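You operate a simulated robot arm through the tools that you are given. There is no shell and no other tool.

You run a simulated two-armed robot. Do the job below in one go: nothing can be reset, and whatever is moved stays where it is left.

TASK
On the bed ledge, fold the grey cloth in half.

Only the result counts: the job must be done as asked and must still hold three seconds after the hand-in. Knocking over, shifting, dropping, spilling or breaking anything else fails it. Flat cloth is picked up by pressing the open fingertips on it (5 to 10 N) and closing them slowly along it; thin cloth reads only 2 to 8 mm in the jaws.

THE ROBOT
Two 7-joint arms with two-finger parallel grippers on one trunk, on a base that moves. Base frame: it is fixed to the floor where the robot stands at the start and does not move with it; the origin is under the middle of the robot, x ahead of it, y to its left, z up. Lengths are in cm, angles in degrees, forces in N, time in s.
The left shoulder is at the start at [7, 13.4, 105.1], the right one opposite. With the tool pointing down near the work surface each hand reaches from about 10 to 64 cm from the robot's upright axis, wherever it stands, measured 20 degrees to its own side. Places, roughly: bed ledge (144x25 cm) [-230, 20, 78]; grey cloth [-250, 25, 75]. Payload 1.57 kg a hand.
Tool frame (each hand has its own): the origin (TCP) lies between the finger pads and is the grasp point; the fingertips stand 3 cm ahead of it; z points along the fingers, y is the line along which they close. Largest opening 8 cm; finger width 1.7, thickness 1.2; the body of the gripper, 4 by 8.2 cm, starts 8 cm behind the TCP.
Orientation is told as [roll, pitch, yaw] about the base's x, y, z axes, in that order, counted from this pose: with the fingers straight down and closing along the base's y, the tool's x points along the base's -x, its y along +y and its z along -z.

THE INTERFACE
- The arms move only by the tool nudge_tool. It takes "left_rows", "right_rows" or both (then of equal length, played together; a hand with none holds still); each is a list of rows, each a list of 3 entries, a list of its own where there are three numbers: the shift along the tool's x, y, z in cm, then the turn, a rotation vector about the tool's x, y, z in degrees, then the finger opening in cm, from 0 to 8. In form: [[[x, y, z], [wx, wy, wz], fingers], ...]. A call has 1 to 20 rows; each row is the pose to reach, as a shift and turn from the pose commanded when the call began, along the tool's axes at that moment. A row lasts 0.2 s, in which the tool goes at most 5 cm and 8.6 degrees; a call with a longer step from one row to the next is refused whole, and so is a gripper value outside its range. Where a pose cannot be reached the arm comes as near as it can. A force on the tool above 40 N (or 10 N above the force at the start of the call, whichever is more), or a blocked arm, ends the call early, and 0.2 s more pass. The fingers move at their own pace (about 15.3 cm/s each) and stop on an object; they squeeze with about 25 N. The grip force told is the motor's: it shows also when the fingers shut on nothing. Time passes only in rows, and 0.2 s behind the last, so rows that repeat a pose let the fingers close. The reply holds the time, the measured pose of the TCP, the force on the tool along the base axes, the opening and the grip force, in the units named above and with some noise, with the torque about the TCP (base axes, N m) and any sound that the robot's microphone picked up.
- Cameras (640 x 400 px; columns grow to the right, rows downward): "scene" is now at [13.5, 1.62, 128.38]; the picture's right is [-0.04, -1.00, 0.00], its down [-0.61, 0.03, -0.80] and it looks along [0.79, -0.03, -0.61] (base axes); focal length 288 px, centre (320, 200). "left" rides on the left gripper at [7.2, 0.7, -12.2] in its tool frame; the picture's right is [-0.09, 1.00, 0.00], its down [-0.84, -0.08, -0.54] and it looks along [-0.54, -0.05, 0.84] (tool axes); focal length 238 px, centre (320, 200). "right" rides on the right gripper at [7.2, -0.7, -12.2] in its tool frame; the picture's right is [0.09, 1.00, 0.00], its down [-0.84, 0.08, -0.54] and it looks along [-0.54, 0.05, 0.84] (tool axes); focal length 238 px, centre (320, 200). There is no depth. A picture from a camera that has moved, and an enlarged one, comes with that camera's place and axes in the base frame and with its lens. The place of the scene camera against the robot may be out by one fixed shift of up to 2.5 cm in any direction.
- grab_frame(camera): a new picture of that camera. No time passes.
- slide_trunk(by): slides the trunk up (or, below 0, down) by that many cm; the arms and the scene camera ride with it, the base frame stays. It gives what a move gives, with no picture.
- base_move(legs): drives the robot by 1 to 6 legs, each [ahead, left, turn to the left] in cm, cm and degrees, along the robot's own axes; the way and the turn of a leg run together, so that a leg with both is an arc; at most 150 cm and 180 degrees a leg. The arms and the cameras ride along, it lands a little off, and it stops where it bumps. It gives what a move gives.
- pan_tilt(pan, tilt): turns the head with the scene camera to pan (to the left, within 86 degrees either way) and tilt (down, from -29 to 69), counted from straight ahead of the robot. It gives what a move gives.
- inspect(camera, box): a new picture of the part [left, top, right, bottom] of that camera's present view, enlarged. No time passes.
- finish_job(): hands the job in; it is judged then, once.

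Nothing tells you exact positions but the pictures and the camera data. Unless the task says otherwise, let go and move clear before handing in.

The tools are called after "Request:" as name(argument=value, ...) on one line, values as JSON. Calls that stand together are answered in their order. nudge_tool: Moves the arms, as the interface text tells. Its arguments: {"type":"object","properties":{"left_rows":{"type":"array","items":{"type":"array"}},"right_rows":{"type":"array","items":{"type":"array"}}},"required":[]} The other tools are called the same way: slide_trunk (by) moves the trunk up or down; base_move (legs) drives the base; pan_tilt (pan, tilt) turns the head that bears the scene camera; grab_frame (camera) takes a picture; inspect (camera, box) takes an enlarged picture of a part of a camera's view; finish_job () hands the job in.

At the start:

```text
time_s: 0.0
left_ee_pos: [48.57, 15.36, 101.18]
left_tool_rot: [0.0, 0.0, 0.1]
left_wrist_force: [1.0, -1.0, -0.4]
left_ft_torque: [0.0, 0.01, 0.01]
left_finger_gap: 7.99
left_finger_force: 0.1
right_ee_pos: [42.24, -15.06, 96.71]
right_tool_rot: [0.0, 0.0, 0.0]
right_wrist_force: [-0.3, 0.2, 0.9]
right_ft_torque: [0.0, -0.02, -0.01]
right_finger_gap: 7.99
right_finger_force: 0.1
trunk travel left (down, up): [-62.5, 31.5]
robot x, y, heading: [0.17, 0.03, -0.1]
head pan, tilt (commanded): [-2.4, 37.3]
```

scene: 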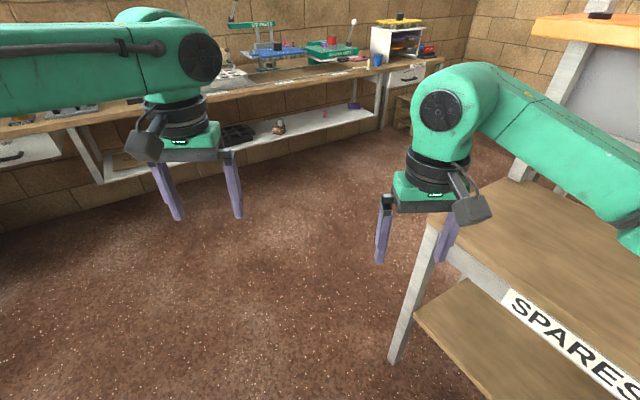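
right: 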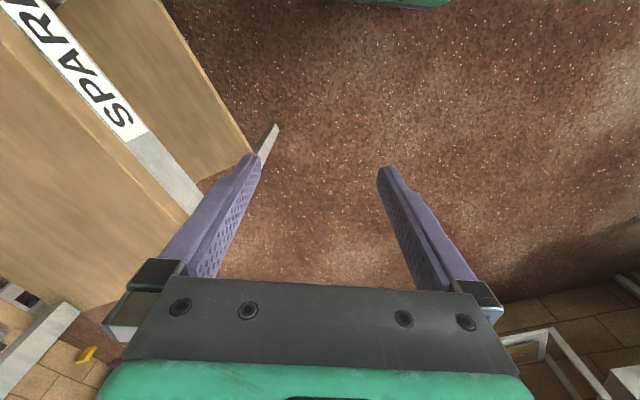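
left: 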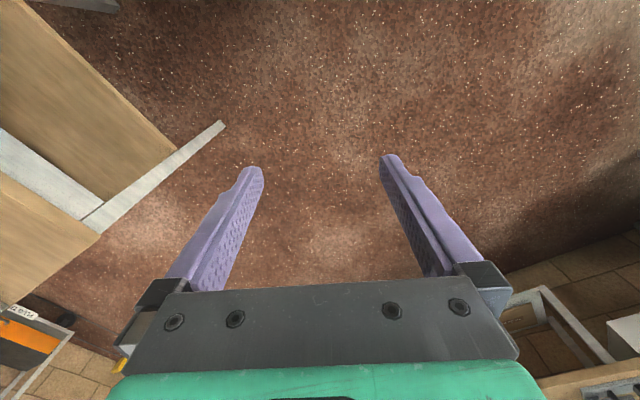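

The robot faces a workbench and a "SPARES" shelf; the bed ledge lies behind me, about 230 cm back. I'll look around with the head first before driving.

Request:
pan_tilt(pan=86, tilt=25)

Request:
grab_frame(camera="scene")

Request:
pan_tilt(pan=-86, tilt=25)

Request:
grab_frame(camera="scene")

```text
time_s: 1.6
left_ee_pos: [48.57, 15.28, 101.0]
left_tool_rot: [0.0, 0.0, 0.1]
left_wrist_force: [1.0, -1.0, -0.6]
left_ft_torque: [0.06, 0.02, 0.04]
left_finger_gap: 8.02
left_finger_force: 0.3
right_ee_pos: [42.39, -15.1, 96.7]
right_tool_rot: [0.0, -0.1, 0.0]
right_wrist_force: [-0.8, 0.3, 0.8]
right_ft_torque: [0.04, -0.01, 0.01]
right_finger_gap: 8.0
right_finger_force: 0.0
trunk travel left (down, up): [-62.5, 31.5]
robot x, y, heading: [0.42, 0.03, 0.2]
head pan, tilt (commanded): [85.9, 25.0]
```

```text
taken
camera scene: at [5.49, 11.18, 130.31], right [1.0, -0.07, 0.0], down [-0.03, -0.42, -0.91], along [0.06, 0.9, -0.42], focal length 288 px, centre (320, 200)
```

scene: 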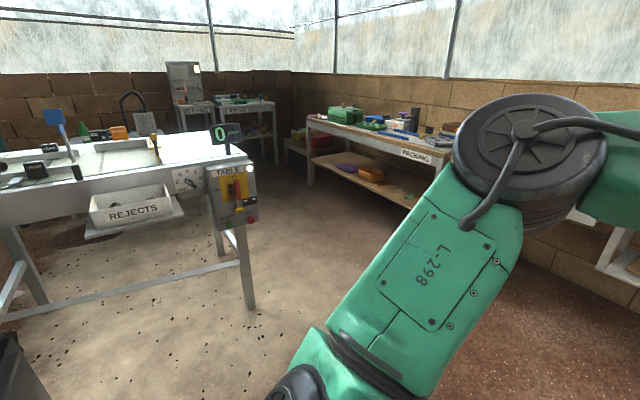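

```text
time_s: 4.2
left_ee_pos: [48.57, 15.27, 101.05]
left_tool_rot: [0.0, 0.1, 0.0]
left_wrist_force: [-0.1, 0.4, -0.1]
left_ft_torque: [0.0, -0.01, 0.02]
left_finger_gap: 8.0
left_finger_force: 0.1
right_ee_pos: [42.26, -15.14, 96.71]
right_tool_rot: [0.0, 0.1, 0.1]
right_wrist_force: [0.4, 1.3, -0.4]
right_ft_torque: [0.0, 0.02, -0.02]
right_finger_gap: 7.98
right_finger_force: 0.0
trunk travel left (down, up): [-62.5, 31.5]
robot x, y, heading: [-0.04, -0.07, -0.3]
head pan, tilt (commanded): [-85.9, 25.0]
```

```text
taken
camera scene: at [5.49, -7.2, 130.31], right [-1.0, -0.07, 0.0], down [-0.03, 0.42, -0.91], along [0.06, -0.9, -0.42], focal length 288 px, centre (320, 200)
```

scene: 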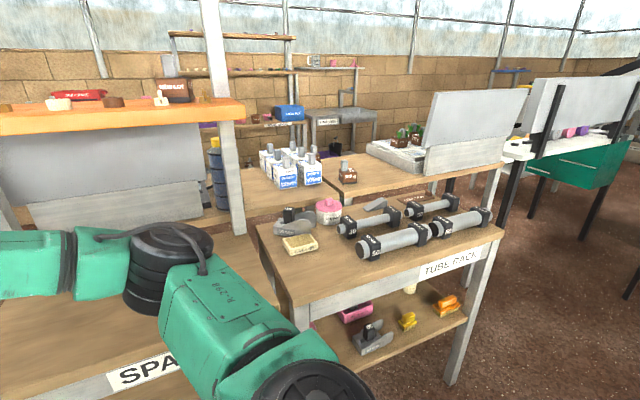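

The left side is open (nearest table is more than a metre off), so turning left is safe. I'll turn part way and look behind.

Request:
base_move(legs=[[0, 0, 60]])

Request:
pan_tilt(pan=80, tilt=25)

Request:
grab_frame(camera="scene")

```text
time_s: 7.2
left_ee_pos: [11.79, 49.52, 101.18]
left_tool_rot: [0.0, 0.1, 59.3]
left_wrist_force: [0.1, 0.4, -0.1]
left_ft_torque: [-0.02, 0.0, -0.01]
left_finger_gap: 8.0
left_finger_force: 0.0
right_ee_pos: [34.63, 28.63, 96.53]
right_tool_rot: [0.0, 0.0, 59.1]
right_wrist_force: [-0.4, 0.3, -0.6]
right_ft_torque: [-0.04, 0.02, 0.01]
right_finger_gap: 8.0
right_finger_force: 0.0
trunk travel left (down, up): [-62.5, 31.5]
robot x, y, heading: [0.27, -0.06, 59.2]
head pan, tilt (commanded): [-85.9, 25.0]
```

```text
time_s: 9.8
left_ee_pos: [11.66, 49.62, 101.03]
left_tool_rot: [0.0, 0.0, 59.2]
left_wrist_force: [-0.3, 0.3, -1.2]
left_ft_torque: [0.0, 0.02, -0.01]
left_finger_gap: 7.98
left_finger_force: 0.2
right_ee_pos: [34.57, 28.64, 96.73]
right_tool_rot: [0.0, 0.0, 59.2]
right_wrist_force: [-0.2, -1.0, -0.2]
right_ft_torque: [0.03, -0.01, 0.0]
right_finger_gap: 7.99
right_finger_force: 0.0
trunk travel left (down, up): [-62.5, 31.5]
robot x, y, heading: [0.08, 0.01, 59.1]
head pan, tilt (commanded): [80.0, 25.0]
```

```text
taken
camera scene: at [-4.58, 12.33, 130.31], right [0.65, 0.76, 0.0], down [0.32, -0.28, -0.91], along [-0.69, 0.59, -0.42], focal length 288 px, centre (320, 200)
```

scene: 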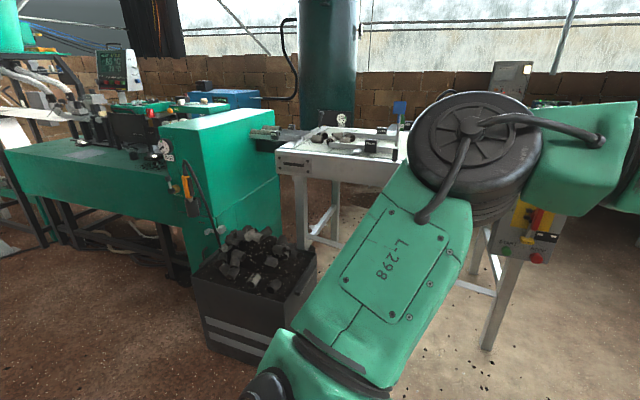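

A green machine (likely the one with the bed ledge) stands behind to the left, with a black bin in front of it. I'll turn further left to see more.

Request:
base_move(legs=[[0, 0, 60]])

Request:
pan_tilt(pan=55, tilt=22)

Request:
grab_frame(camera="scene")

```text
time_s: 12.8
left_ee_pos: [-37.28, 34.63, 101.11]
left_tool_rot: [0.0, 0.0, 119.7]
left_wrist_force: [-0.4, 0.3, -0.8]
left_ft_torque: [0.0, 0.0, 0.01]
left_finger_gap: 7.99
left_finger_force: 0.1
right_ee_pos: [-7.99, 44.28, 96.72]
right_tool_rot: [0.0, 0.0, 119.6]
right_wrist_force: [0.1, 1.3, 0.2]
right_ft_torque: [0.01, 0.01, -0.05]
right_finger_gap: 8.01
right_finger_force: 0.0
trunk travel left (down, up): [-62.5, 31.5]
robot x, y, heading: [-0.12, -0.15, 119.8]
head pan, tilt (commanded): [80.0, 25.0]
```

```text
time_s: 13.7
left_ee_pos: [-37.24, 34.58, 101.07]
left_tool_rot: [0.0, 0.0, 119.7]
left_wrist_force: [0.0, -0.5, 0.1]
left_ft_torque: [-0.01, -0.02, -0.01]
left_finger_gap: 8.01
left_finger_force: 0.0
right_ee_pos: [-7.96, 44.22, 96.63]
right_tool_rot: [0.0, 0.1, 119.6]
right_wrist_force: [-0.3, 0.9, 0.0]
right_ft_torque: [-0.03, 0.02, 0.02]
right_finger_gap: 7.99
right_finger_force: 0.0
trunk travel left (down, up): [-62.5, 31.5]
robot x, y, heading: [-0.07, 0.0, 119.7]
head pan, tilt (commanded): [55.0, 22.0]
```

```text
taken
camera scene: at [-11.91, 7.21, 130.8], right [0.09, 1.0, 0.0], down [0.37, -0.03, -0.93], along [-0.92, 0.09, -0.37], focal length 288 px, centre (320, 200)
```

scene: 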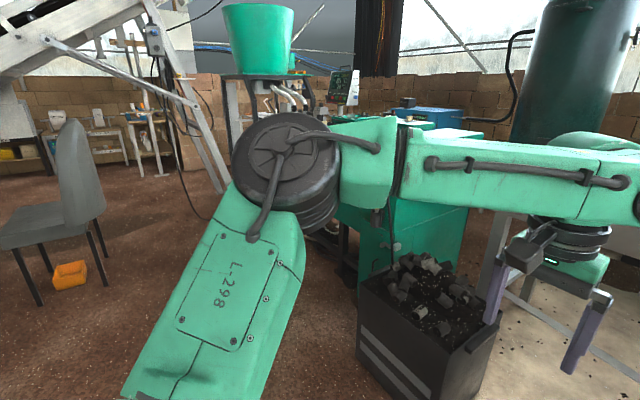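

The machine's bed lies ahead of heading 180; the bin stays below arm height. I'll turn the rest of the way to face it.

Request:
base_move(legs=[[0, 0, 60]])

Request:
pan_tilt(pan=0, tilt=18)

Request:
grab_frame(camera="scene")

```text
time_s: 16.8
left_ee_pos: [-48.77, -14.62, 101.05]
left_tool_rot: [-0.1, 0.0, 179.2]
left_wrist_force: [-0.7, 1.0, -0.3]
left_ft_torque: [0.0, -0.01, -0.03]
left_finger_gap: 7.99
left_finger_force: 0.2
right_ee_pos: [-42.2, 15.75, 96.68]
right_tool_rot: [0.0, 0.0, 179.1]
right_wrist_force: [-0.2, 1.4, -0.5]
right_ft_torque: [0.02, 0.03, 0.02]
right_finger_gap: 7.98
right_finger_force: 0.0
trunk travel left (down, up): [-62.5, 31.5]
robot x, y, heading: [-0.06, 0.14, 179.3]
head pan, tilt (commanded): [55.0, 22.0]
```

```text
time_s: 18.0
left_ee_pos: [-48.76, -14.62, 101.03]
left_tool_rot: [0.0, 0.0, 179.2]
left_wrist_force: [0.6, 0.2, 0.6]
left_ft_torque: [0.0, 0.01, 0.01]
left_finger_gap: 8.01
left_finger_force: 0.0
right_ee_pos: [-42.14, 15.74, 96.79]
right_tool_rot: [0.0, 0.0, 179.1]
right_wrist_force: [0.7, -0.1, 0.0]
right_ft_torque: [-0.01, 0.0, 0.01]
right_finger_gap: 8.0
right_finger_force: 0.1
trunk travel left (down, up): [-62.5, 31.5]
robot x, y, heading: [-0.12, -0.01, 178.9]
head pan, tilt (commanded): [0.0, 18.0]
```

```text
taken
camera scene: at [-14.54, 2.18, 131.45], right [0.01, 1.0, 0.0], down [0.31, 0.0, -0.95], along [-0.95, 0.01, -0.31], focal length 288 px, centre (320, 200)
```

scene: 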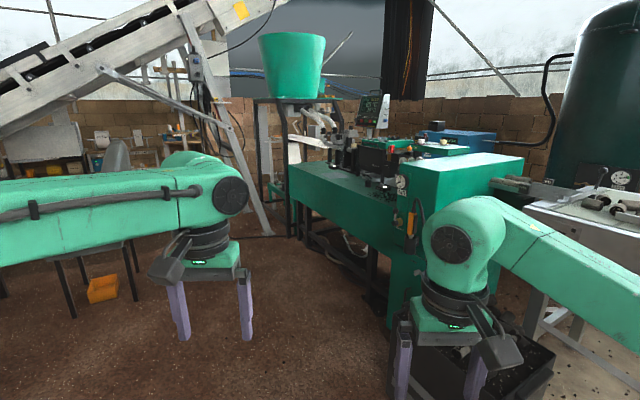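

I see the green moulding machine; its front ledge (z≈78) runs from about (290,165) to (410,235) in the picture. I'll zoom in to find the cloth.

Request:
inspect(camera="scene", box=[270, 80, 530, 250])

```text
2.35 times, centred on (400, 165) of scene
camera zoom: at [-14.54, 2.18, 131.45], right [0.01, 1.0, 0.0], down [0.31, 0.0, -0.95], along [-0.95, 0.01, -0.31], focal length 678 px, centre (132, 282)
```

zoom: 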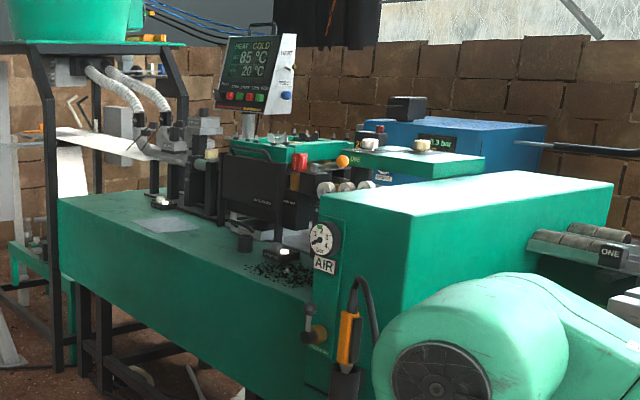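

The grey cloth lies on the left half of the ledge, near [-241, 16, 78]; the ledge's front edge runs at about 31° from (-290,-26) to (-168,47). I'll drive out wide, then turn to face it at heading ≈120°.

Request:
base_move(legs=[[120, 32, 0], [0, 0, -58]])

Request:
pan_tilt(pan=45, tilt=25)

Request:
grab_frame(camera="scene")

```text
time_s: 26.8
left_ee_pos: [-156.6, 4.33, 101.09]
left_tool_rot: [0.1, 0.0, 120.0]
left_wrist_force: [-0.4, -0.3, -0.4]
left_ft_torque: [-0.02, 0.03, -0.01]
left_finger_gap: 7.98
left_finger_force: 0.0
right_ee_pos: [-127.15, 14.18, 96.67]
right_tool_rot: [0.0, 0.0, 119.9]
right_wrist_force: [-0.3, 0.7, 0.4]
right_ft_torque: [-0.01, 0.02, -0.01]
right_finger_gap: 7.99
right_finger_force: 0.2
trunk travel left (down, up): [-62.5, 31.5]
robot x, y, heading: [-119.07, -30.23, 119.8]
head pan, tilt (commanded): [0.0, 18.0]
```

```text
time_s: 27.9
left_ee_pos: [-156.48, 4.45, 101.14]
left_tool_rot: [0.0, 0.0, 120.0]
left_wrist_force: [0.4, -0.4, 0.7]
left_ft_torque: [0.03, -0.01, 0.01]
left_finger_gap: 7.97
left_finger_force: 0.0
right_ee_pos: [-127.23, 14.26, 96.59]
right_tool_rot: [0.0, 0.0, 119.9]
right_wrist_force: [0.5, 0.3, -0.1]
right_ft_torque: [-0.01, -0.02, -0.02]
right_finger_gap: 8.03
right_finger_force: 0.0
trunk travel left (down, up): [-62.5, 31.5]
robot x, y, heading: [-119.04, -29.94, 119.8]
head pan, tilt (commanded): [45.0, 25.0]
```

```text
taken
camera scene: at [-130.66, -21.3, 130.31], right [0.26, 0.97, 0.0], down [0.41, -0.11, -0.91], along [-0.88, 0.24, -0.42], focal length 288 px, centre (320, 200)
```

scene: 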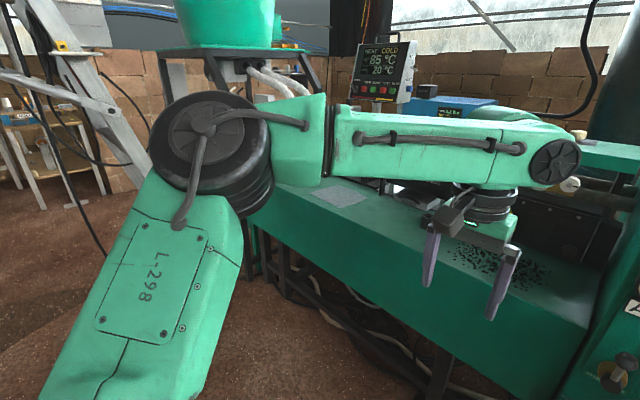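

Cloth estimate is now about (-244, 18, 78). I'll strafe left along the ledge and creep nearer, then look again.

Request:
base_move(legs=[[15, 82, 0]])

Request:
pan_tilt(pan=0, tilt=35)

Request:
grab_frame(camera="scene")

Request:
grab_frame(camera="left")

Request:
grab_frame(camera="right")

```text
time_s: 32.4
left_ee_pos: [-235.04, -23.9, 101.09]
left_tool_rot: [0.0, 0.0, 120.2]
left_wrist_force: [-0.3, 0.0, -0.4]
left_ft_torque: [0.0, 0.01, 0.0]
left_finger_gap: 8.0
left_finger_force: 0.2
right_ee_pos: [-205.68, -13.95, 96.74]
right_tool_rot: [0.0, -0.1, 120.1]
right_wrist_force: [0.2, -0.3, 0.3]
right_ft_torque: [0.01, 0.03, -0.01]
right_finger_gap: 7.99
right_finger_force: 0.0
trunk travel left (down, up): [-62.5, 31.5]
robot x, y, heading: [-197.73, -58.16, 120.0]
head pan, tilt (commanded): [45.0, 25.0]
```

```text
time_s: 33.5
left_ee_pos: [-234.93, -23.89, 101.07]
left_tool_rot: [0.0, 0.0, 120.3]
left_wrist_force: [0.1, 1.0, -0.2]
left_ft_torque: [-0.01, -0.02, 0.0]
left_finger_gap: 8.0
left_finger_force: 0.0
right_ee_pos: [-205.69, -14.01, 96.64]
right_tool_rot: [0.0, -0.1, 120.1]
right_wrist_force: [1.4, 0.1, -0.5]
right_ft_torque: [-0.02, -0.01, 0.0]
right_finger_gap: 8.01
right_finger_force: 0.1
trunk travel left (down, up): [-62.5, 31.5]
robot x, y, heading: [-197.46, -58.16, 120.1]
head pan, tilt (commanded): [0.0, 35.0]
```

```text
taken
camera scene: at [-204.56, -44.21, 128.74], right [0.86, 0.5, 0.0], down [0.29, -0.5, -0.82], along [-0.41, 0.71, -0.57], focal length 288 px, centre (320, 200)
```

scene: 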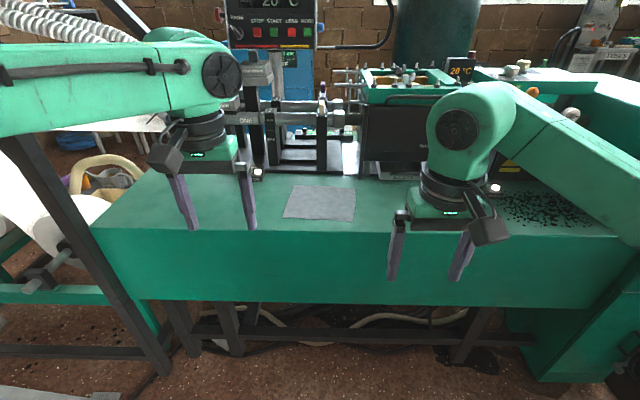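

```text
taken
camera left: at [-231.92, -30.46, 113.42], right [-0.91, -0.42, 0.0], down [-0.35, 0.76, 0.54], along [-0.23, 0.49, -0.84], focal length 238 px, centre (320, 200)
```

left: 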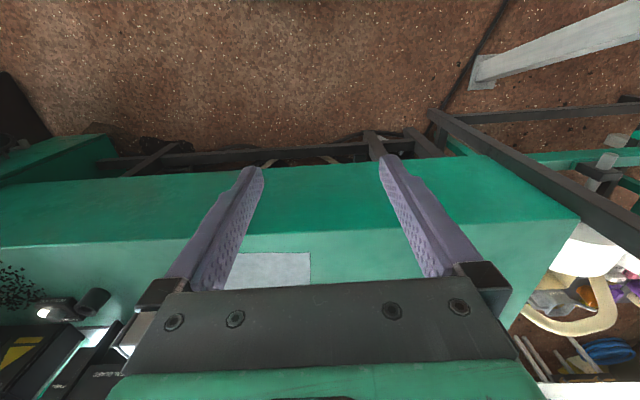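

```text
taken
camera right: at [-201.64, -19.93, 108.89], right [-0.82, -0.58, 0.0], down [-0.49, 0.69, 0.54], along [-0.31, 0.44, -0.84], focal length 238 px, centre (320, 200)
```

right: 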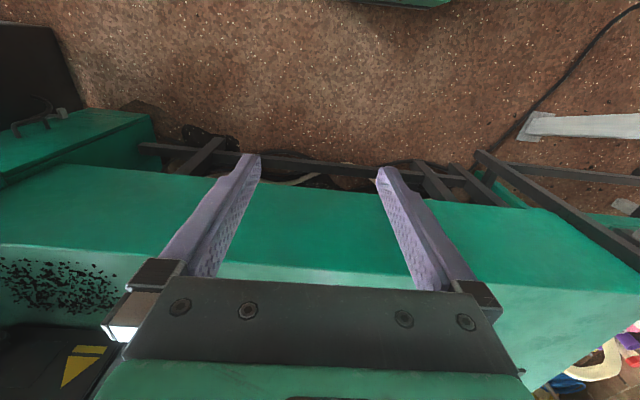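

The cloth is about 20 cm wide (along the ledge) by 17 cm deep, centred roughly 87 cm ahead of me and about 4° clockwise of my axes. I'll creep forward and align heading with the cloth.

Request:
base_move(legs=[[24, 0, 0], [0, 0, -3.5]])

Request:
pan_tilt(pan=0, tilt=48)

Request:
grab_frame(camera="scene")

```text
time_s: 35.7
left_ee_pos: [-245.04, -1.31, 101.13]
left_tool_rot: [-0.1, -0.1, 117.2]
left_wrist_force: [-0.4, -1.1, 0.1]
left_ft_torque: [-0.04, -0.01, -0.01]
left_finger_gap: 7.99
left_finger_force: 0.1
right_ee_pos: [-215.17, 6.86, 96.84]
right_tool_rot: [0.0, 0.1, 116.9]
right_wrist_force: [-0.9, -0.2, -0.1]
right_ft_torque: [0.02, 0.01, 0.03]
right_finger_gap: 8.0
right_finger_force: 0.2
trunk travel left (down, up): [-62.5, 31.5]
robot x, y, heading: [-209.15, -37.53, 117.0]
head pan, tilt (commanded): [0.0, 35.0]
```

```text
time_s: 36.5
left_ee_pos: [-245.05, -1.32, 101.06]
left_tool_rot: [0.0, 0.0, 117.2]
left_wrist_force: [-0.2, 0.3, -0.9]
left_ft_torque: [0.01, -0.01, -0.03]
left_finger_gap: 7.98
left_finger_force: 0.0
right_ee_pos: [-215.07, 6.86, 96.75]
right_tool_rot: [0.0, 0.0, 116.9]
right_wrist_force: [-0.3, -0.1, 0.4]
right_ft_torque: [0.01, -0.01, 0.0]
right_finger_gap: 8.01
right_finger_force: 0.1
trunk travel left (down, up): [-62.5, 31.5]
robot x, y, heading: [-209.51, -37.72, 117.3]
head pan, tilt (commanded): [0.0, 48.0]
```

```text
taken
camera scene: at [-215.44, -24.14, 126.84], right [0.89, 0.45, 0.0], down [0.34, -0.66, -0.67], along [-0.3, 0.6, -0.74], focal length 288 px, centre (320, 200)
```

scene: 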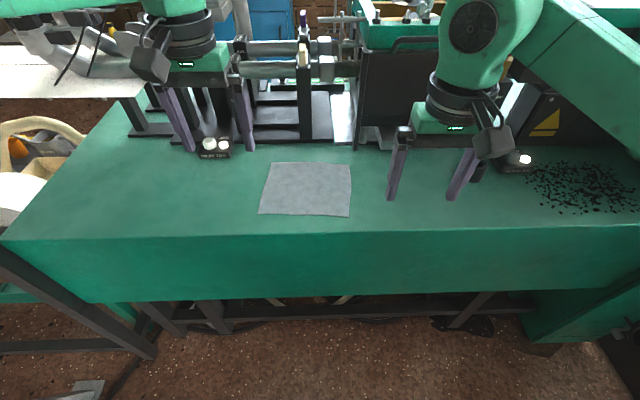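

Cloth now well aligned: from my axis it spans about 54–72 cm ahead and from 12 cm left to 8 cm right, with the clamp ~9 cm behind it. I'll move forward another 13 cm to get it in comfortable reach.

Request:
base_move(legs=[[13, 1, 0]])

Request:
pan_tilt(pan=0, tilt=58)

Request:
grab_frame(camera="scene")

Request:
grab_frame(camera="left")

Request:
grab_frame(camera="right")

```text
time_s: 37.7
left_ee_pos: [-251.74, 9.62, 101.12]
left_tool_rot: [0.0, -0.1, 117.0]
left_wrist_force: [0.1, -0.1, -0.1]
left_ft_torque: [-0.03, 0.01, -0.01]
left_finger_gap: 8.01
left_finger_force: 0.0
right_ee_pos: [-221.83, 17.79, 96.64]
right_tool_rot: [0.0, 0.0, 116.9]
right_wrist_force: [0.6, 0.1, -0.6]
right_ft_torque: [-0.02, 0.0, -0.01]
right_finger_gap: 7.98
right_finger_force: 0.1
trunk travel left (down, up): [-62.5, 31.5]
robot x, y, heading: [-215.96, -26.74, 117.2]
head pan, tilt (commanded): [0.0, 48.0]
```

```text
time_s: 38.5
left_ee_pos: [-251.75, 9.62, 101.17]
left_tool_rot: [0.1, -0.1, 116.9]
left_wrist_force: [0.4, 0.5, 0.3]
left_ft_torque: [0.0, -0.01, 0.02]
left_finger_gap: 8.01
left_finger_force: 0.0
right_ee_pos: [-221.81, 17.89, 96.68]
right_tool_rot: [0.0, 0.0, 116.9]
right_wrist_force: [-0.7, 0.7, 0.8]
right_ft_torque: [0.0, 0.0, -0.01]
right_finger_gap: 8.02
right_finger_force: 0.2
trunk travel left (down, up): [-62.5, 31.5]
robot x, y, heading: [-215.85, -26.91, 116.8]
head pan, tilt (commanded): [0.0, 58.0]
```

```text
taken
camera scene: at [-221.72, -14.03, 125.54], right [0.89, 0.45, 0.0], down [0.38, -0.76, -0.53], along [-0.24, 0.47, -0.85], focal length 288 px, centre (320, 200)
```

scene: 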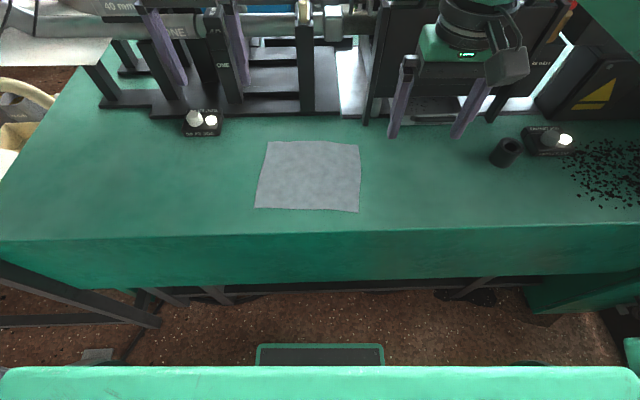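

```text
taken
camera left: at [-249.03, 2.93, 113.41], right [-0.93, -0.37, 0.0], down [-0.31, 0.78, 0.54], along [-0.2, 0.5, -0.84], focal length 238 px, centre (320, 200)
```

left: 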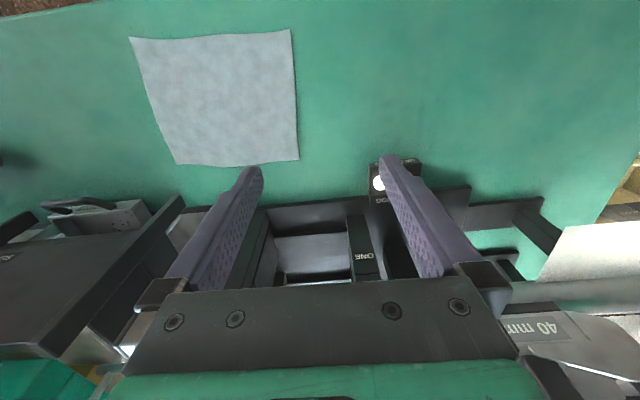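

```text
taken
camera right: at [-218.21, 11.74, 108.88], right [-0.85, -0.53, 0.0], down [-0.45, 0.71, 0.54], along [-0.29, 0.46, -0.84], focal length 238 px, centre (320, 200)
```

right: 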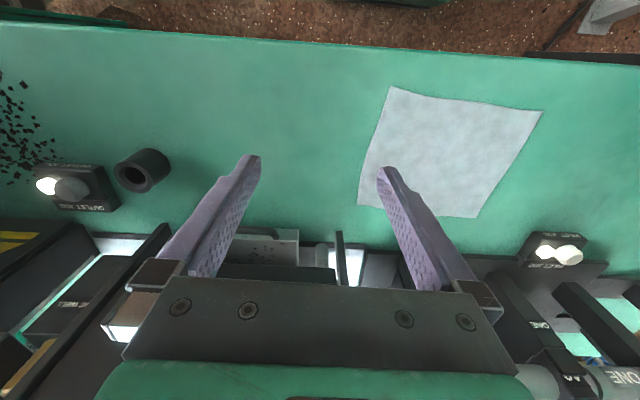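

The wrist cameras agree well: cloth corners are about FL (-245.2, 2.7), FR (-227.2, 10.7), BL (-251.9, 18.0), BR (-233.9, 26.3), at surface z≈78. I'll fold the front edge over to the back with both hands, first hovering each hand above a front corner with jaws narrowed to 2 cm.

Request:
nudge_tool(left_rows=[[[1.3, -0.8, 2.0], [0, 0, 0.5], 5], [[2.7, -1.6, 4.5], [0, 0, 1], 2], [[4.0, -2.4, 7.0], [0, 0, 1.5], 2], [[5.4, -3.2, 9.5], [0, 0, 2], 2], [[6.7, -4.0, 12.0], [0, 0, 2.5], 2], [[8.05, -4.76, 14.0], [0, 0, 3], 2], [[8.05, -4.76, 14.0], [0, 0, 3], 2]], right_rows=[[[0.4, 1.7, 1.5], [0, 0, 0.5], 5], [[0.9, 3.4, 3.0], [0, 0, 1], 2], [[1.3, 5.0, 4.6], [0, 0, 1.5], 2], [[1.8, 6.7, 6.2], [0, 0, 2], 2], [[2.2, 8.4, 7.8], [0, 0, 2.5], 2], [[2.65, 10.0, 9.5], [0, 0, 3], 2], [[2.65, 10.0, 9.5], [0, 0, 3], 2]])

Request:
grab_frame(camera="left")

Request:
grab_frame(camera="right")

Request:
grab_frame(camera="scene")

```text
time_s: 40.1
left_ee_pos: [-243.9, 4.76, 87.23]
left_tool_rot: [0.0, -0.1, 114.1]
left_wrist_force: [0.4, -0.6, -0.2]
left_ft_torque: [0.01, 0.01, -0.02]
left_finger_gap: 2.02
left_finger_force: 0.1
right_ee_pos: [-229.54, 11.02, 87.38]
right_tool_rot: [0.0, 0.0, 114.0]
right_wrist_force: [-0.3, 0.0, 0.4]
right_ft_torque: [-0.06, 0.0, -0.02]
right_finger_gap: 1.99
right_finger_force: 0.0
trunk travel left (down, up): [-62.5, 31.5]
robot x, y, heading: [-216.34, -26.57, 117.0]
head pan, tilt (commanded): [0.0, 58.0]
```

```text
taken
camera left: at [-241.56, -2.18, 99.57], right [-0.95, -0.32, 0.0], down [-0.27, 0.8, 0.54], along [-0.18, 0.51, -0.84], focal length 238 px, centre (320, 200)
```

left: 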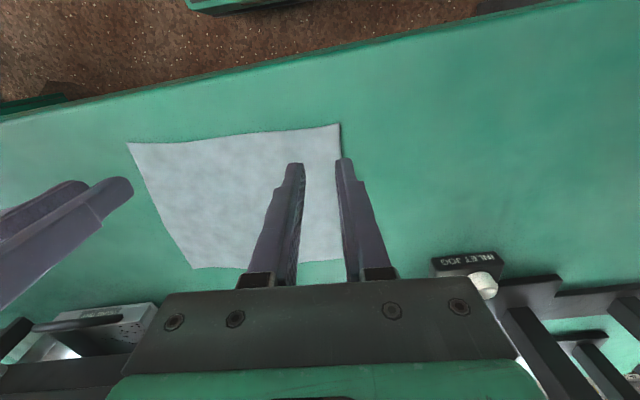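

```text
taken
camera right: at [-226.16, 4.61, 99.52], right [-0.87, -0.49, 0.0], down [-0.41, 0.73, 0.54], along [-0.26, 0.47, -0.84], focal length 238 px, centre (320, 200)
```

right: 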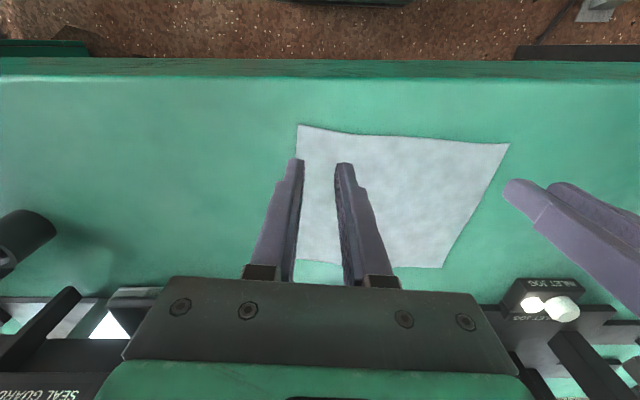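

```text
taken
camera scene: at [-221.65, -14.07, 125.55], right [0.89, 0.45, 0.0], down [0.38, -0.76, -0.53], along [-0.24, 0.47, -0.85], focal length 288 px, centre (320, 200)
```

scene: 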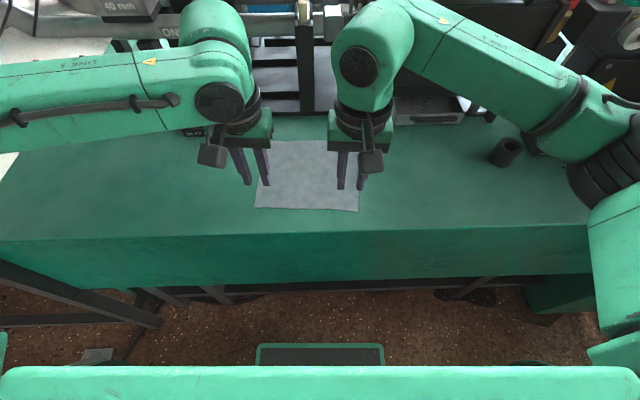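

Corner estimates are confirmed to within a few mm and both hands hover over the front corners. I'll shift each 3 mm inwards, open to 2.5 cm and lower to just above the cloth.

Request:
nudge_tool(left_rows=[[[0, -0.3, 1.5], [0, 0, 0], 2.5], [[0, -0.3, 3.0], [0, 0, 0], 2.5], [[0, -0.3, 4.2], [0, 0, 0], 2.5], [[0, -0.3, 5.2], [0, 0, 0], 2.5], [[0, -0.3, 5.2], [0, 0, 0], 2.5]], right_rows=[[[0, 0.3, 1.5], [0, 0, 0], 2.5], [[0, 0.3, 3.0], [0, 0, 0], 2.5], [[0, 0.3, 4.3], [0, 0, 0], 2.5], [[0, 0.3, 5.3], [0, 0, 0], 2.5], [[0, 0.3, 5.3], [0, 0, 0], 2.5]])

Request:
grab_frame(camera="left")

Request:
grab_frame(camera="right")

```text
time_s: 41.3
left_ee_pos: [-243.7, 4.88, 82.01]
left_tool_rot: [0.0, -0.2, 114.0]
left_wrist_force: [-0.5, -0.4, -0.1]
left_ft_torque: [0.03, 0.01, -0.02]
left_finger_gap: 2.5
left_finger_force: 0.0
right_ee_pos: [-229.78, 10.87, 81.96]
right_tool_rot: [0.0, -0.1, 113.9]
right_wrist_force: [1.2, -0.1, 0.3]
right_ft_torque: [0.03, -0.01, 0.0]
right_finger_gap: 2.51
right_finger_force: 0.0
trunk travel left (down, up): [-62.5, 31.5]
robot x, y, heading: [-215.66, -26.72, 116.7]
head pan, tilt (commanded): [0.0, 58.0]
```

```text
taken
camera left: at [-241.36, -2.05, 94.33], right [-0.95, -0.32, 0.0], down [-0.27, 0.8, 0.54], along [-0.17, 0.51, -0.84], focal length 238 px, centre (320, 200)
```

left: 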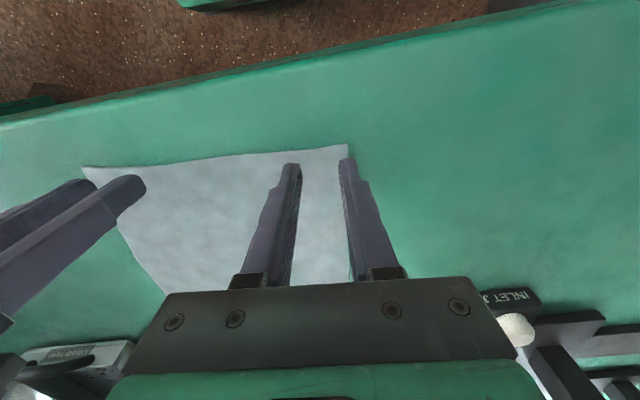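

```text
taken
camera right: at [-226.48, 4.49, 94.13], right [-0.87, -0.49, 0.0], down [-0.41, 0.73, 0.54], along [-0.26, 0.47, -0.84], focal length 238 px, centre (320, 200)
```

right: 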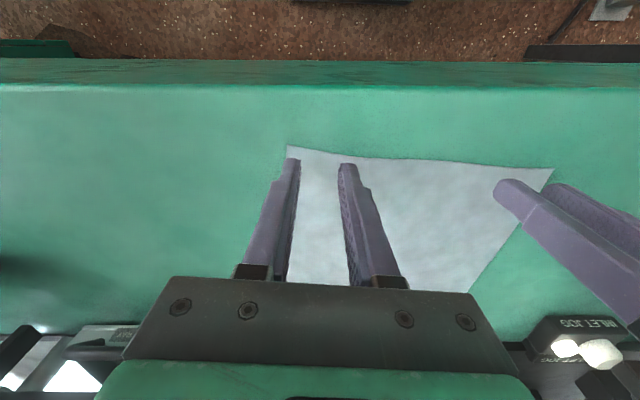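

Fingertips are about 1 cm above the cloth, straddling the corners. I'll shift 4 mm more inwards and lower slowly until the force shows contact.

Request:
nudge_tool(left_rows=[[[0, -0.4, 0.3], [0, 0, 0], 2.5], [[0, -0.4, 0.6], [0, 0, 0], 2.5], [[0, -0.4, 0.8], [0, 0, 0], 2.5], [[0, -0.4, 0.9], [0, 0, 0], 2.5], [[0, -0.4, 0.9], [0, 0, 0], 2.5]], right_rows=[[[0, 0.4, 0.3], [0, 0, 0], 2.5], [[0, 0.4, 0.6], [0, 0, 0], 2.5], [[0, 0.4, 0.8], [0, 0, 0], 2.5], [[0, 0.4, 0.9], [0, 0, 0], 2.5], [[0, 0.4, 0.9], [0, 0, 0], 2.5]])

```text
time_s: 42.5
left_ee_pos: [-243.23, 4.96, 81.11]
left_tool_rot: [-0.1, -0.3, 114.0]
left_wrist_force: [-2.2, 0.4, 9.6]
left_ft_torque: [0.03, 0.06, 0.0]
left_finger_gap: 2.54
left_finger_force: 0.1
right_ee_pos: [-230.1, 10.68, 81.14]
right_tool_rot: [0.2, -0.1, 113.9]
right_wrist_force: [0.2, 0.6, 8.7]
right_ft_torque: [0.06, -0.05, -0.01]
right_finger_gap: 2.49
right_finger_force: 0.0
trunk travel left (down, up): [-62.5, 31.5]
robot x, y, heading: [-216.2, -26.56, 116.9]
head pan, tilt (commanded): [0.0, 58.0]
```

Both hands press at about 9 N, in the wanted range. Now I close the fingers slowly along the cloth.

Request:
nudge_tool(left_rows=[[[0, 0, 0], [0, 0, 0], 2.3], [[0, 0, 0], [0, 0, 0], 2.1], [[0, 0, 0], [0, 0, 0], 1.9], [[0, 0, 0], [0, 0, 0], 1.7], [[0, 0, 0], [0, 0, 0], 1.5], [[0, 0, 0], [0, 0, 0], 1.3], [[0, 0, 0], [0, 0, 0], 1.1], [[0, 0, 0], [0, 0, 0], 0.9], [[0, 0, 0], [0, 0, 0], 0.7], [[0, 0, 0], [0, 0, 0], 0.5], [[0, 0, 0], [0, 0, 0], 0.3], [[0, 0, 0], [0, 0, 0], 0.1], [[0, 0, 0], [0, 0, 0], 0], [[0, 0, 0], [0, 0, 0], 0], [[0, 0, 0], [0, 0, 0], 0]], right_rows=[[[0, 0, 0], [0, 0, 0], 2.3], [[0, 0, 0], [0, 0, 0], 2.1], [[0, 0, 0], [0, 0, 0], 1.9], [[0, 0, 0], [0, 0, 0], 1.7], [[0, 0, 0], [0, 0, 0], 1.5], [[0, 0, 0], [0, 0, 0], 1.3], [[0, 0, 0], [0, 0, 0], 1.1], [[0, 0, 0], [0, 0, 0], 0.9], [[0, 0, 0], [0, 0, 0], 0.7], [[0, 0, 0], [0, 0, 0], 0.5], [[0, 0, 0], [0, 0, 0], 0.3], [[0, 0, 0], [0, 0, 0], 0.1], [[0, 0, 0], [0, 0, 0], 0], [[0, 0, 0], [0, 0, 0], 0], [[0, 0, 0], [0, 0, 0], 0]])

Request:
grab_frame(camera="left")

Request:
grab_frame(camera="right")

```text
time_s: 45.7
left_ee_pos: [-243.09, 4.91, 81.16]
left_tool_rot: [-0.2, -0.3, 114.0]
left_wrist_force: [18.9, 8.6, 13.1]
left_ft_torque: [0.23, -0.54, 0.0]
left_finger_gap: 0.18
left_finger_force: 23.7
right_ee_pos: [-230.16, 10.63, 81.1]
right_tool_rot: [0.2, -0.2, 114.0]
right_wrist_force: [-18.2, -8.4, 6.3]
right_ft_torque: [-0.21, 0.58, 0.03]
right_finger_gap: 0.23
right_finger_force: 23.5
trunk travel left (down, up): [-62.5, 31.5]
robot x, y, heading: [-216.34, -27.05, 117.1]
head pan, tilt (commanded): [0.0, 58.0]
```

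```text
taken
camera left: at [-240.71, -2.07, 93.46], right [-0.95, -0.32, 0.0], down [-0.27, 0.79, 0.55], along [-0.17, 0.52, -0.84], focal length 238 px, centre (320, 200)
```

left: 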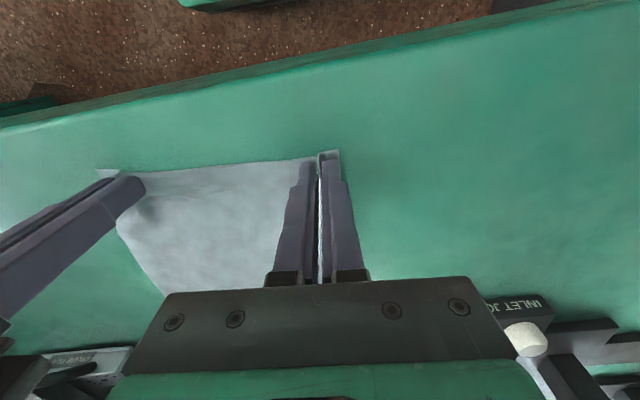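

```text
taken
camera right: at [-226.76, 4.15, 93.34], right [-0.87, -0.49, 0.0], down [-0.41, 0.73, 0.54], along [-0.27, 0.47, -0.84], focal length 238 px, centre (320, 200)
```

right: 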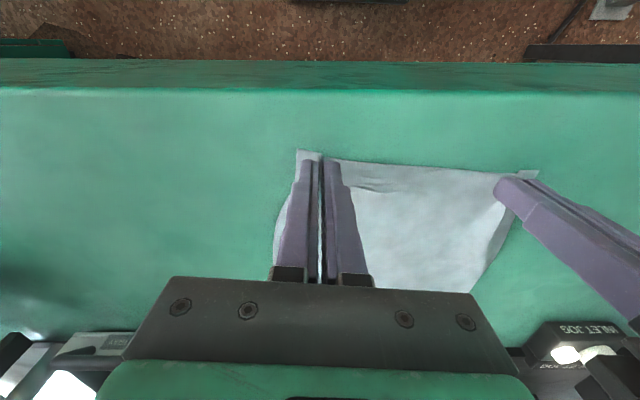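

Both corners were gripped (about 2 mm in the jaws), but the cloth is held with the edge facing me, so carrying it to the back would leave the edge curled under. Folding the back edge toward me while pitching the fingers forward will lie flatter, so I'll undo this pinch by opening slowly under pressure, then lift off.

Request:
nudge_tool(left_rows=[[[0, 0, 0], [0, 0, 0], 0.4], [[0, 0, 0], [0, 0, 0], 0.7], [[0, 0, 0], [0, 0, 0], 1.0], [[0, 0, 0], [0, 0, 0], 1.3], [[0, 0, 0], [0, 0, 0], 1.6], [[0, 0, 0], [0, 0, 0], 1.9], [[0, 0, 0], [0, 0, 0], 2.2], [[0, 0, 0], [0, 0, 0], 2.5], [[0, 0, 0], [0, 0, 0], 2.5], [[0, 0, -0.5], [0, 0, 0], 2.5], [[0, 0, -2], [0, 0, 0], 2.5], [[0, 0, -5], [0, 0, 0], 2.5], [[0, 0, -8], [0, 0, 0], 2.5]], right_rows=[[[0, 0, 0], [0, 0, 0], 0.4], [[0, 0, 0], [0, 0, 0], 0.7], [[0, 0, 0], [0, 0, 0], 1.0], [[0, 0, 0], [0, 0, 0], 1.3], [[0, 0, 0], [0, 0, 0], 1.6], [[0, 0, 0], [0, 0, 0], 1.9], [[0, 0, 0], [0, 0, 0], 2.2], [[0, 0, 0], [0, 0, 0], 2.5], [[0, 0, 0], [0, 0, 0], 2.5], [[0, 0, -0.5], [0, 0, 0], 2.5], [[0, 0, -2], [0, 0, 0], 2.5], [[0, 0, -5], [0, 0, 0], 2.5], [[0, 0, -8], [0, 0, 0], 2.5]])

Request:
grab_frame(camera="left")

Request:
grab_frame(camera="right")

Request:
grab_frame(camera="scene")

```text
time_s: 48.5
left_ee_pos: [-243.27, 4.79, 88.96]
left_tool_rot: [-0.1, 0.0, 114.0]
left_wrist_force: [0.8, 0.3, 0.3]
left_ft_torque: [0.0, 0.04, -0.02]
left_finger_gap: 2.51
left_finger_force: 0.0
right_ee_pos: [-230.15, 10.68, 88.91]
right_tool_rot: [0.1, 0.0, 114.1]
right_wrist_force: [0.2, 0.2, -0.2]
right_ft_torque: [0.0, -0.01, 0.0]
right_finger_gap: 2.5
right_finger_force: 0.1
trunk travel left (down, up): [-62.5, 31.5]
robot x, y, heading: [-216.36, -26.7, 117.0]
head pan, tilt (commanded): [0.0, 58.0]
```

```text
taken
camera left: at [-240.9, -2.02, 101.28], right [-0.95, -0.32, 0.0], down [-0.27, 0.8, 0.54], along [-0.17, 0.51, -0.84], focal length 238 px, centre (320, 200)
```

left: 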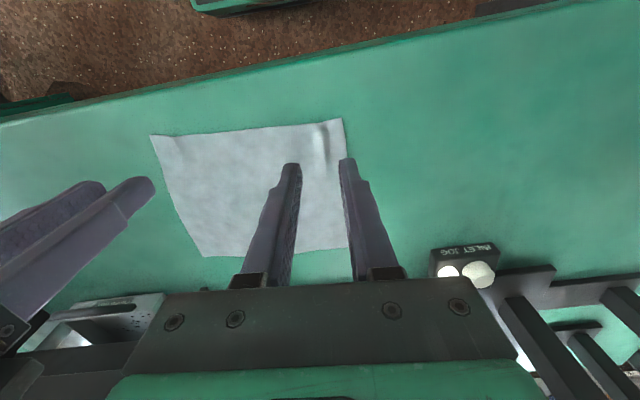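

```text
taken
camera right: at [-226.74, 4.33, 101.19], right [-0.87, -0.49, 0.0], down [-0.41, 0.73, 0.54], along [-0.26, 0.47, -0.84], focal length 238 px, centre (320, 200)
```

right: 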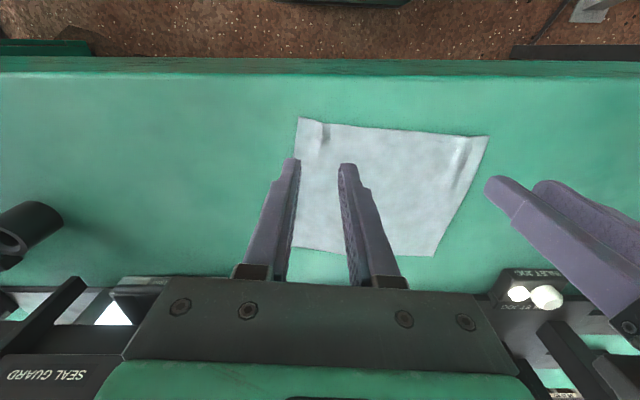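

```text
taken
camera scene: at [-221.66, -14.12, 125.54], right [0.89, 0.45, 0.0], down [0.38, -0.76, -0.53], along [-0.24, 0.47, -0.85], focal length 288 px, centre (320, 200)
```

scene: 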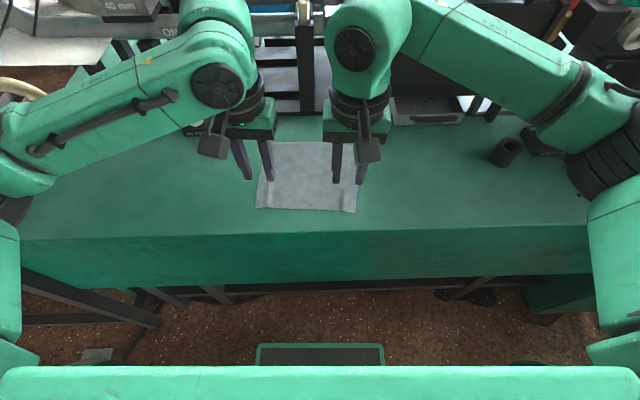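

The cloth relaxed back almost flat with only tiny ridges, so the material forgives a pinch. I'll raise the trunk for better wrist room, then bring both hands over the back corners.

Request:
slide_trunk(by=14)

Request:
nudge_tool(left_rows=[[[-2.5, 0.1, 1.5], [0, 0, 0], 1.8], [[-5, 0.3, 3], [0, 0, 0], 1.8], [[-7.5, 0.4, 4.5], [0, 0, 0], 1.8], [[-10, 0.5, 6], [0, 0, 0], 1.8], [[-12.5, 0.7, 7.5], [0, 0, 0], 1.8], [[-15.35, 0.8, 9], [0, 0, 0], 1.8], [[-15.35, 0.8, 12], [0, 0, 0], 1.8], [[-15.35, 0.8, 15], [0, 0, 0], 1.8], [[-15.35, 0.8, 15], [0, 0, 0], 1.8]], right_rows=[[[-2.5, -0.2, 1.5], [0, 0, 0], 1.8], [[-5, -0.4, 3], [0, 0, 0], 1.8], [[-7.5, -0.6, 4.5], [0, 0, 0], 1.8], [[-10, -0.8, 6], [0, 0, 0], 1.8], [[-12.5, -1.0, 7.5], [0, 0, 0], 1.8], [[-15.4, -1.2, 9], [0, 0, 0], 1.8], [[-15.4, -1.2, 12], [0, 0, 0], 1.8], [[-15.4, -1.2, 15], [0, 0, 0], 1.8], [[-15.4, -1.2, 15], [0, 0, 0], 1.8]])

Request:
grab_frame(camera="left")

Request:
grab_frame(camera="right")

Request:
grab_frame(camera="scene")

```text
time_s: 50.1
left_ee_pos: [-243.3, 4.92, 102.83]
left_tool_rot: [0.0, 0.0, 114.1]
left_wrist_force: [-0.5, 0.2, 0.0]
left_ft_torque: [0.0, -0.01, 0.02]
left_finger_gap: 2.49
left_finger_force: 0.1
right_ee_pos: [-230.17, 10.72, 103.03]
right_tool_rot: [0.0, 0.0, 113.9]
right_wrist_force: [-0.3, -0.6, -0.9]
right_ft_torque: [-0.04, -0.03, -0.02]
right_finger_gap: 2.5
right_finger_force: 0.1
trunk travel left (down, up): [-76.5, 17.5]
robot x, y, heading: [-216.07, -26.51, 117.3]
head pan, tilt (commanded): [0.0, 58.0]
```

```text
time_s: 52.1
left_ee_pos: [-250.41, 18.61, 87.84]
left_tool_rot: [0.0, -0.2, 114.0]
left_wrist_force: [-1.0, -0.4, -0.5]
left_ft_torque: [0.01, 0.0, 0.03]
left_finger_gap: 1.78
left_finger_force: 0.1
right_ee_pos: [-235.35, 25.12, 87.9]
right_tool_rot: [0.0, 0.0, 114.0]
right_wrist_force: [0.0, 0.1, 0.4]
right_ft_torque: [-0.01, -0.02, 0.0]
right_finger_gap: 1.79
right_finger_force: 0.0
trunk travel left (down, up): [-76.5, 17.5]
robot x, y, heading: [-216.19, -26.4, 117.0]
head pan, tilt (commanded): [0.0, 58.0]
```

```text
taken
camera left: at [-247.97, 11.74, 100.23], right [-0.95, -0.32, 0.0], down [-0.27, 0.8, 0.54], along [-0.17, 0.51, -0.84], focal length 238 px, centre (320, 200)
```

left: 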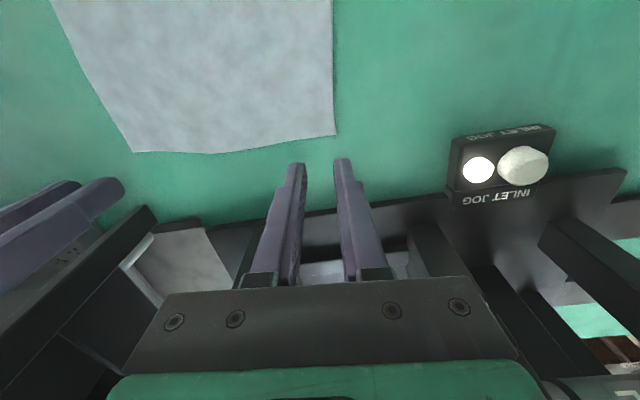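

```text
taken
camera right: at [-232.03, 18.7, 100.17], right [-0.87, -0.49, 0.0], down [-0.41, 0.73, 0.54], along [-0.26, 0.47, -0.84], focal length 238 px, centre (320, 200)
```

right: 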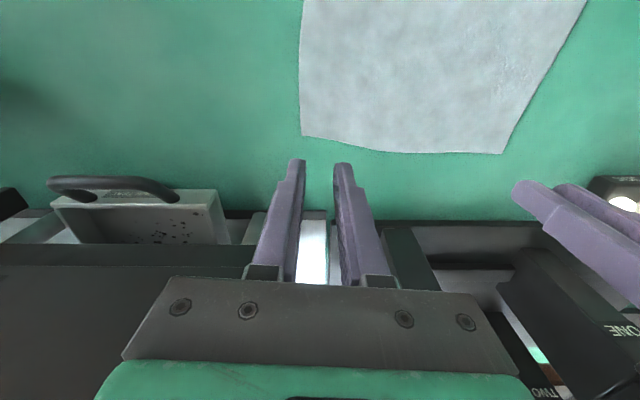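

```text
taken
camera scene: at [-221.69, -14.08, 139.55], right [0.89, 0.45, 0.0], down [0.38, -0.76, -0.53], along [-0.24, 0.47, -0.85], focal length 288 px, centre (320, 200)
```

scene: 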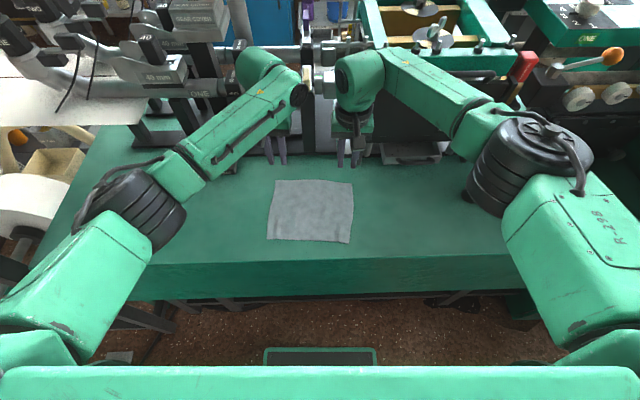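

Hands now hover just beyond the back corners; refined corners are BL (-251.8, 17.8) and BR (-233.7, 25.8). I'll pull in about 0.5 cm so the pads overlap the back edge by about 1 cm and lower nearly to contact.

Request:
nudge_tool(left_rows=[[[0.2, -0.1, 1.5], [0, 0, 0], 1.8], [[0.5, -0.3, 3.0], [0, 0, 0], 1.8], [[0.5, -0.3, 4.5], [0, 0, 0], 1.8], [[0.5, -0.3, 5.6], [0, 0, 0], 1.8], [[0.5, -0.3, 6.1], [0, 0, 0], 1.8], [[0.5, -0.3, 6.1], [0, 0, 0], 1.8]], right_rows=[[[0.2, 0.0, 1.5], [0, 0, 0], 1.8], [[0.4, 0.1, 3.0], [0, 0, 0], 1.8], [[0.4, 0.1, 4.5], [0, 0, 0], 1.8], [[0.4, 0.1, 5.6], [0, 0, 0], 1.8], [[0.4, 0.1, 6.1], [0, 0, 0], 1.8], [[0.4, 0.1, 6.1], [0, 0, 0], 1.8]])

Request:
inspect(camera="left", box=[220, 80, 460, 230])

Request:
inspect(camera="right", box=[200, 80, 440, 230])

```text
time_s: 53.5
left_ee_pos: [-249.88, 18.37, 81.72]
left_tool_rot: [0.0, -0.1, 114.0]
left_wrist_force: [0.5, 0.3, -0.7]
left_ft_torque: [0.0, 0.03, -0.03]
left_finger_gap: 1.8
left_finger_force: 0.1
right_ee_pos: [-235.32, 24.92, 81.83]
right_tool_rot: [-0.1, 0.0, 113.8]
right_wrist_force: [0.2, -0.3, 0.1]
right_ft_torque: [0.01, 0.0, -0.02]
right_finger_gap: 1.8
right_finger_force: 0.0
trunk travel left (down, up): [-76.5, 17.5]
robot x, y, heading: [-216.2, -26.72, 117.2]
head pan, tilt (commanded): [0.0, 58.0]
```

```text
2.67 times, centred on (340, 155) of left
camera zoom: at [-247.5, 11.41, 94.08], right [-0.95, -0.32, 0.0], down [-0.27, 0.8, 0.54], along [-0.17, 0.51, -0.84], focal length 636 px, centre (267, 320)
```

zoom: 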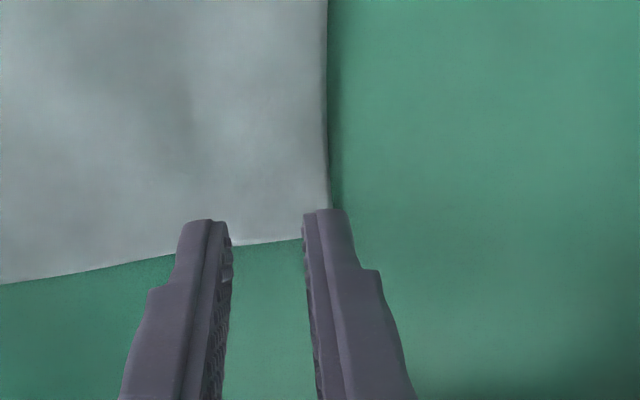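

```text
2.67 times, centred on (320, 155) of right
camera zoom: at [-231.88, 18.49, 94.01], right [-0.87, -0.49, 0.0], down [-0.41, 0.73, 0.54], along [-0.26, 0.47, -0.84], focal length 636 px, centre (320, 320)
```

zoom: 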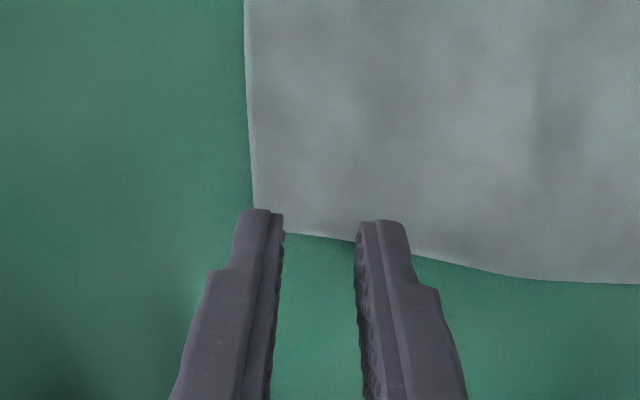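

Pads overlap the back edge by about 1 cm on both sides. I'll shift slightly inwards and press down gently.

Request:
nudge_tool(left_rows=[[[0, -0.3, 0.2], [0, 0, 0], 1.8], [[0, -0.3, 0.4], [0, 0, 0], 1.8], [[0, -0.3, 0.55], [0, 0, 0], 1.8], [[0, -0.3, 0.65], [0, 0, 0], 1.8], [[0, -0.3, 0.65], [0, 0, 0], 1.8]], right_rows=[[[0, 0.2, 0.2], [0, 0, 0], 1.8], [[0, 0.2, 0.4], [0, 0, 0], 1.8], [[0, 0.2, 0.55], [0, 0, 0], 1.8], [[0, 0.2, 0.7], [0, 0, 0], 1.8], [[0, 0.2, 0.7], [0, 0, 0], 1.8]])

```text
time_s: 54.7
left_ee_pos: [-249.67, 18.48, 81.08]
left_tool_rot: [-0.1, -0.1, 114.0]
left_wrist_force: [0.3, 0.5, 1.7]
left_ft_torque: [-0.03, -0.01, -0.01]
left_finger_gap: 1.82
left_finger_force: 0.0
right_ee_pos: [-235.34, 24.8, 81.14]
right_tool_rot: [0.0, -0.1, 113.9]
right_wrist_force: [-0.3, 0.6, 0.5]
right_ft_torque: [-0.02, -0.03, -0.01]
right_finger_gap: 1.81
right_finger_force: 0.1
trunk travel left (down, up): [-76.5, 17.5]
robot x, y, heading: [-216.44, -26.89, 116.8]
head pan, tilt (commanded): [0.0, 58.0]
```

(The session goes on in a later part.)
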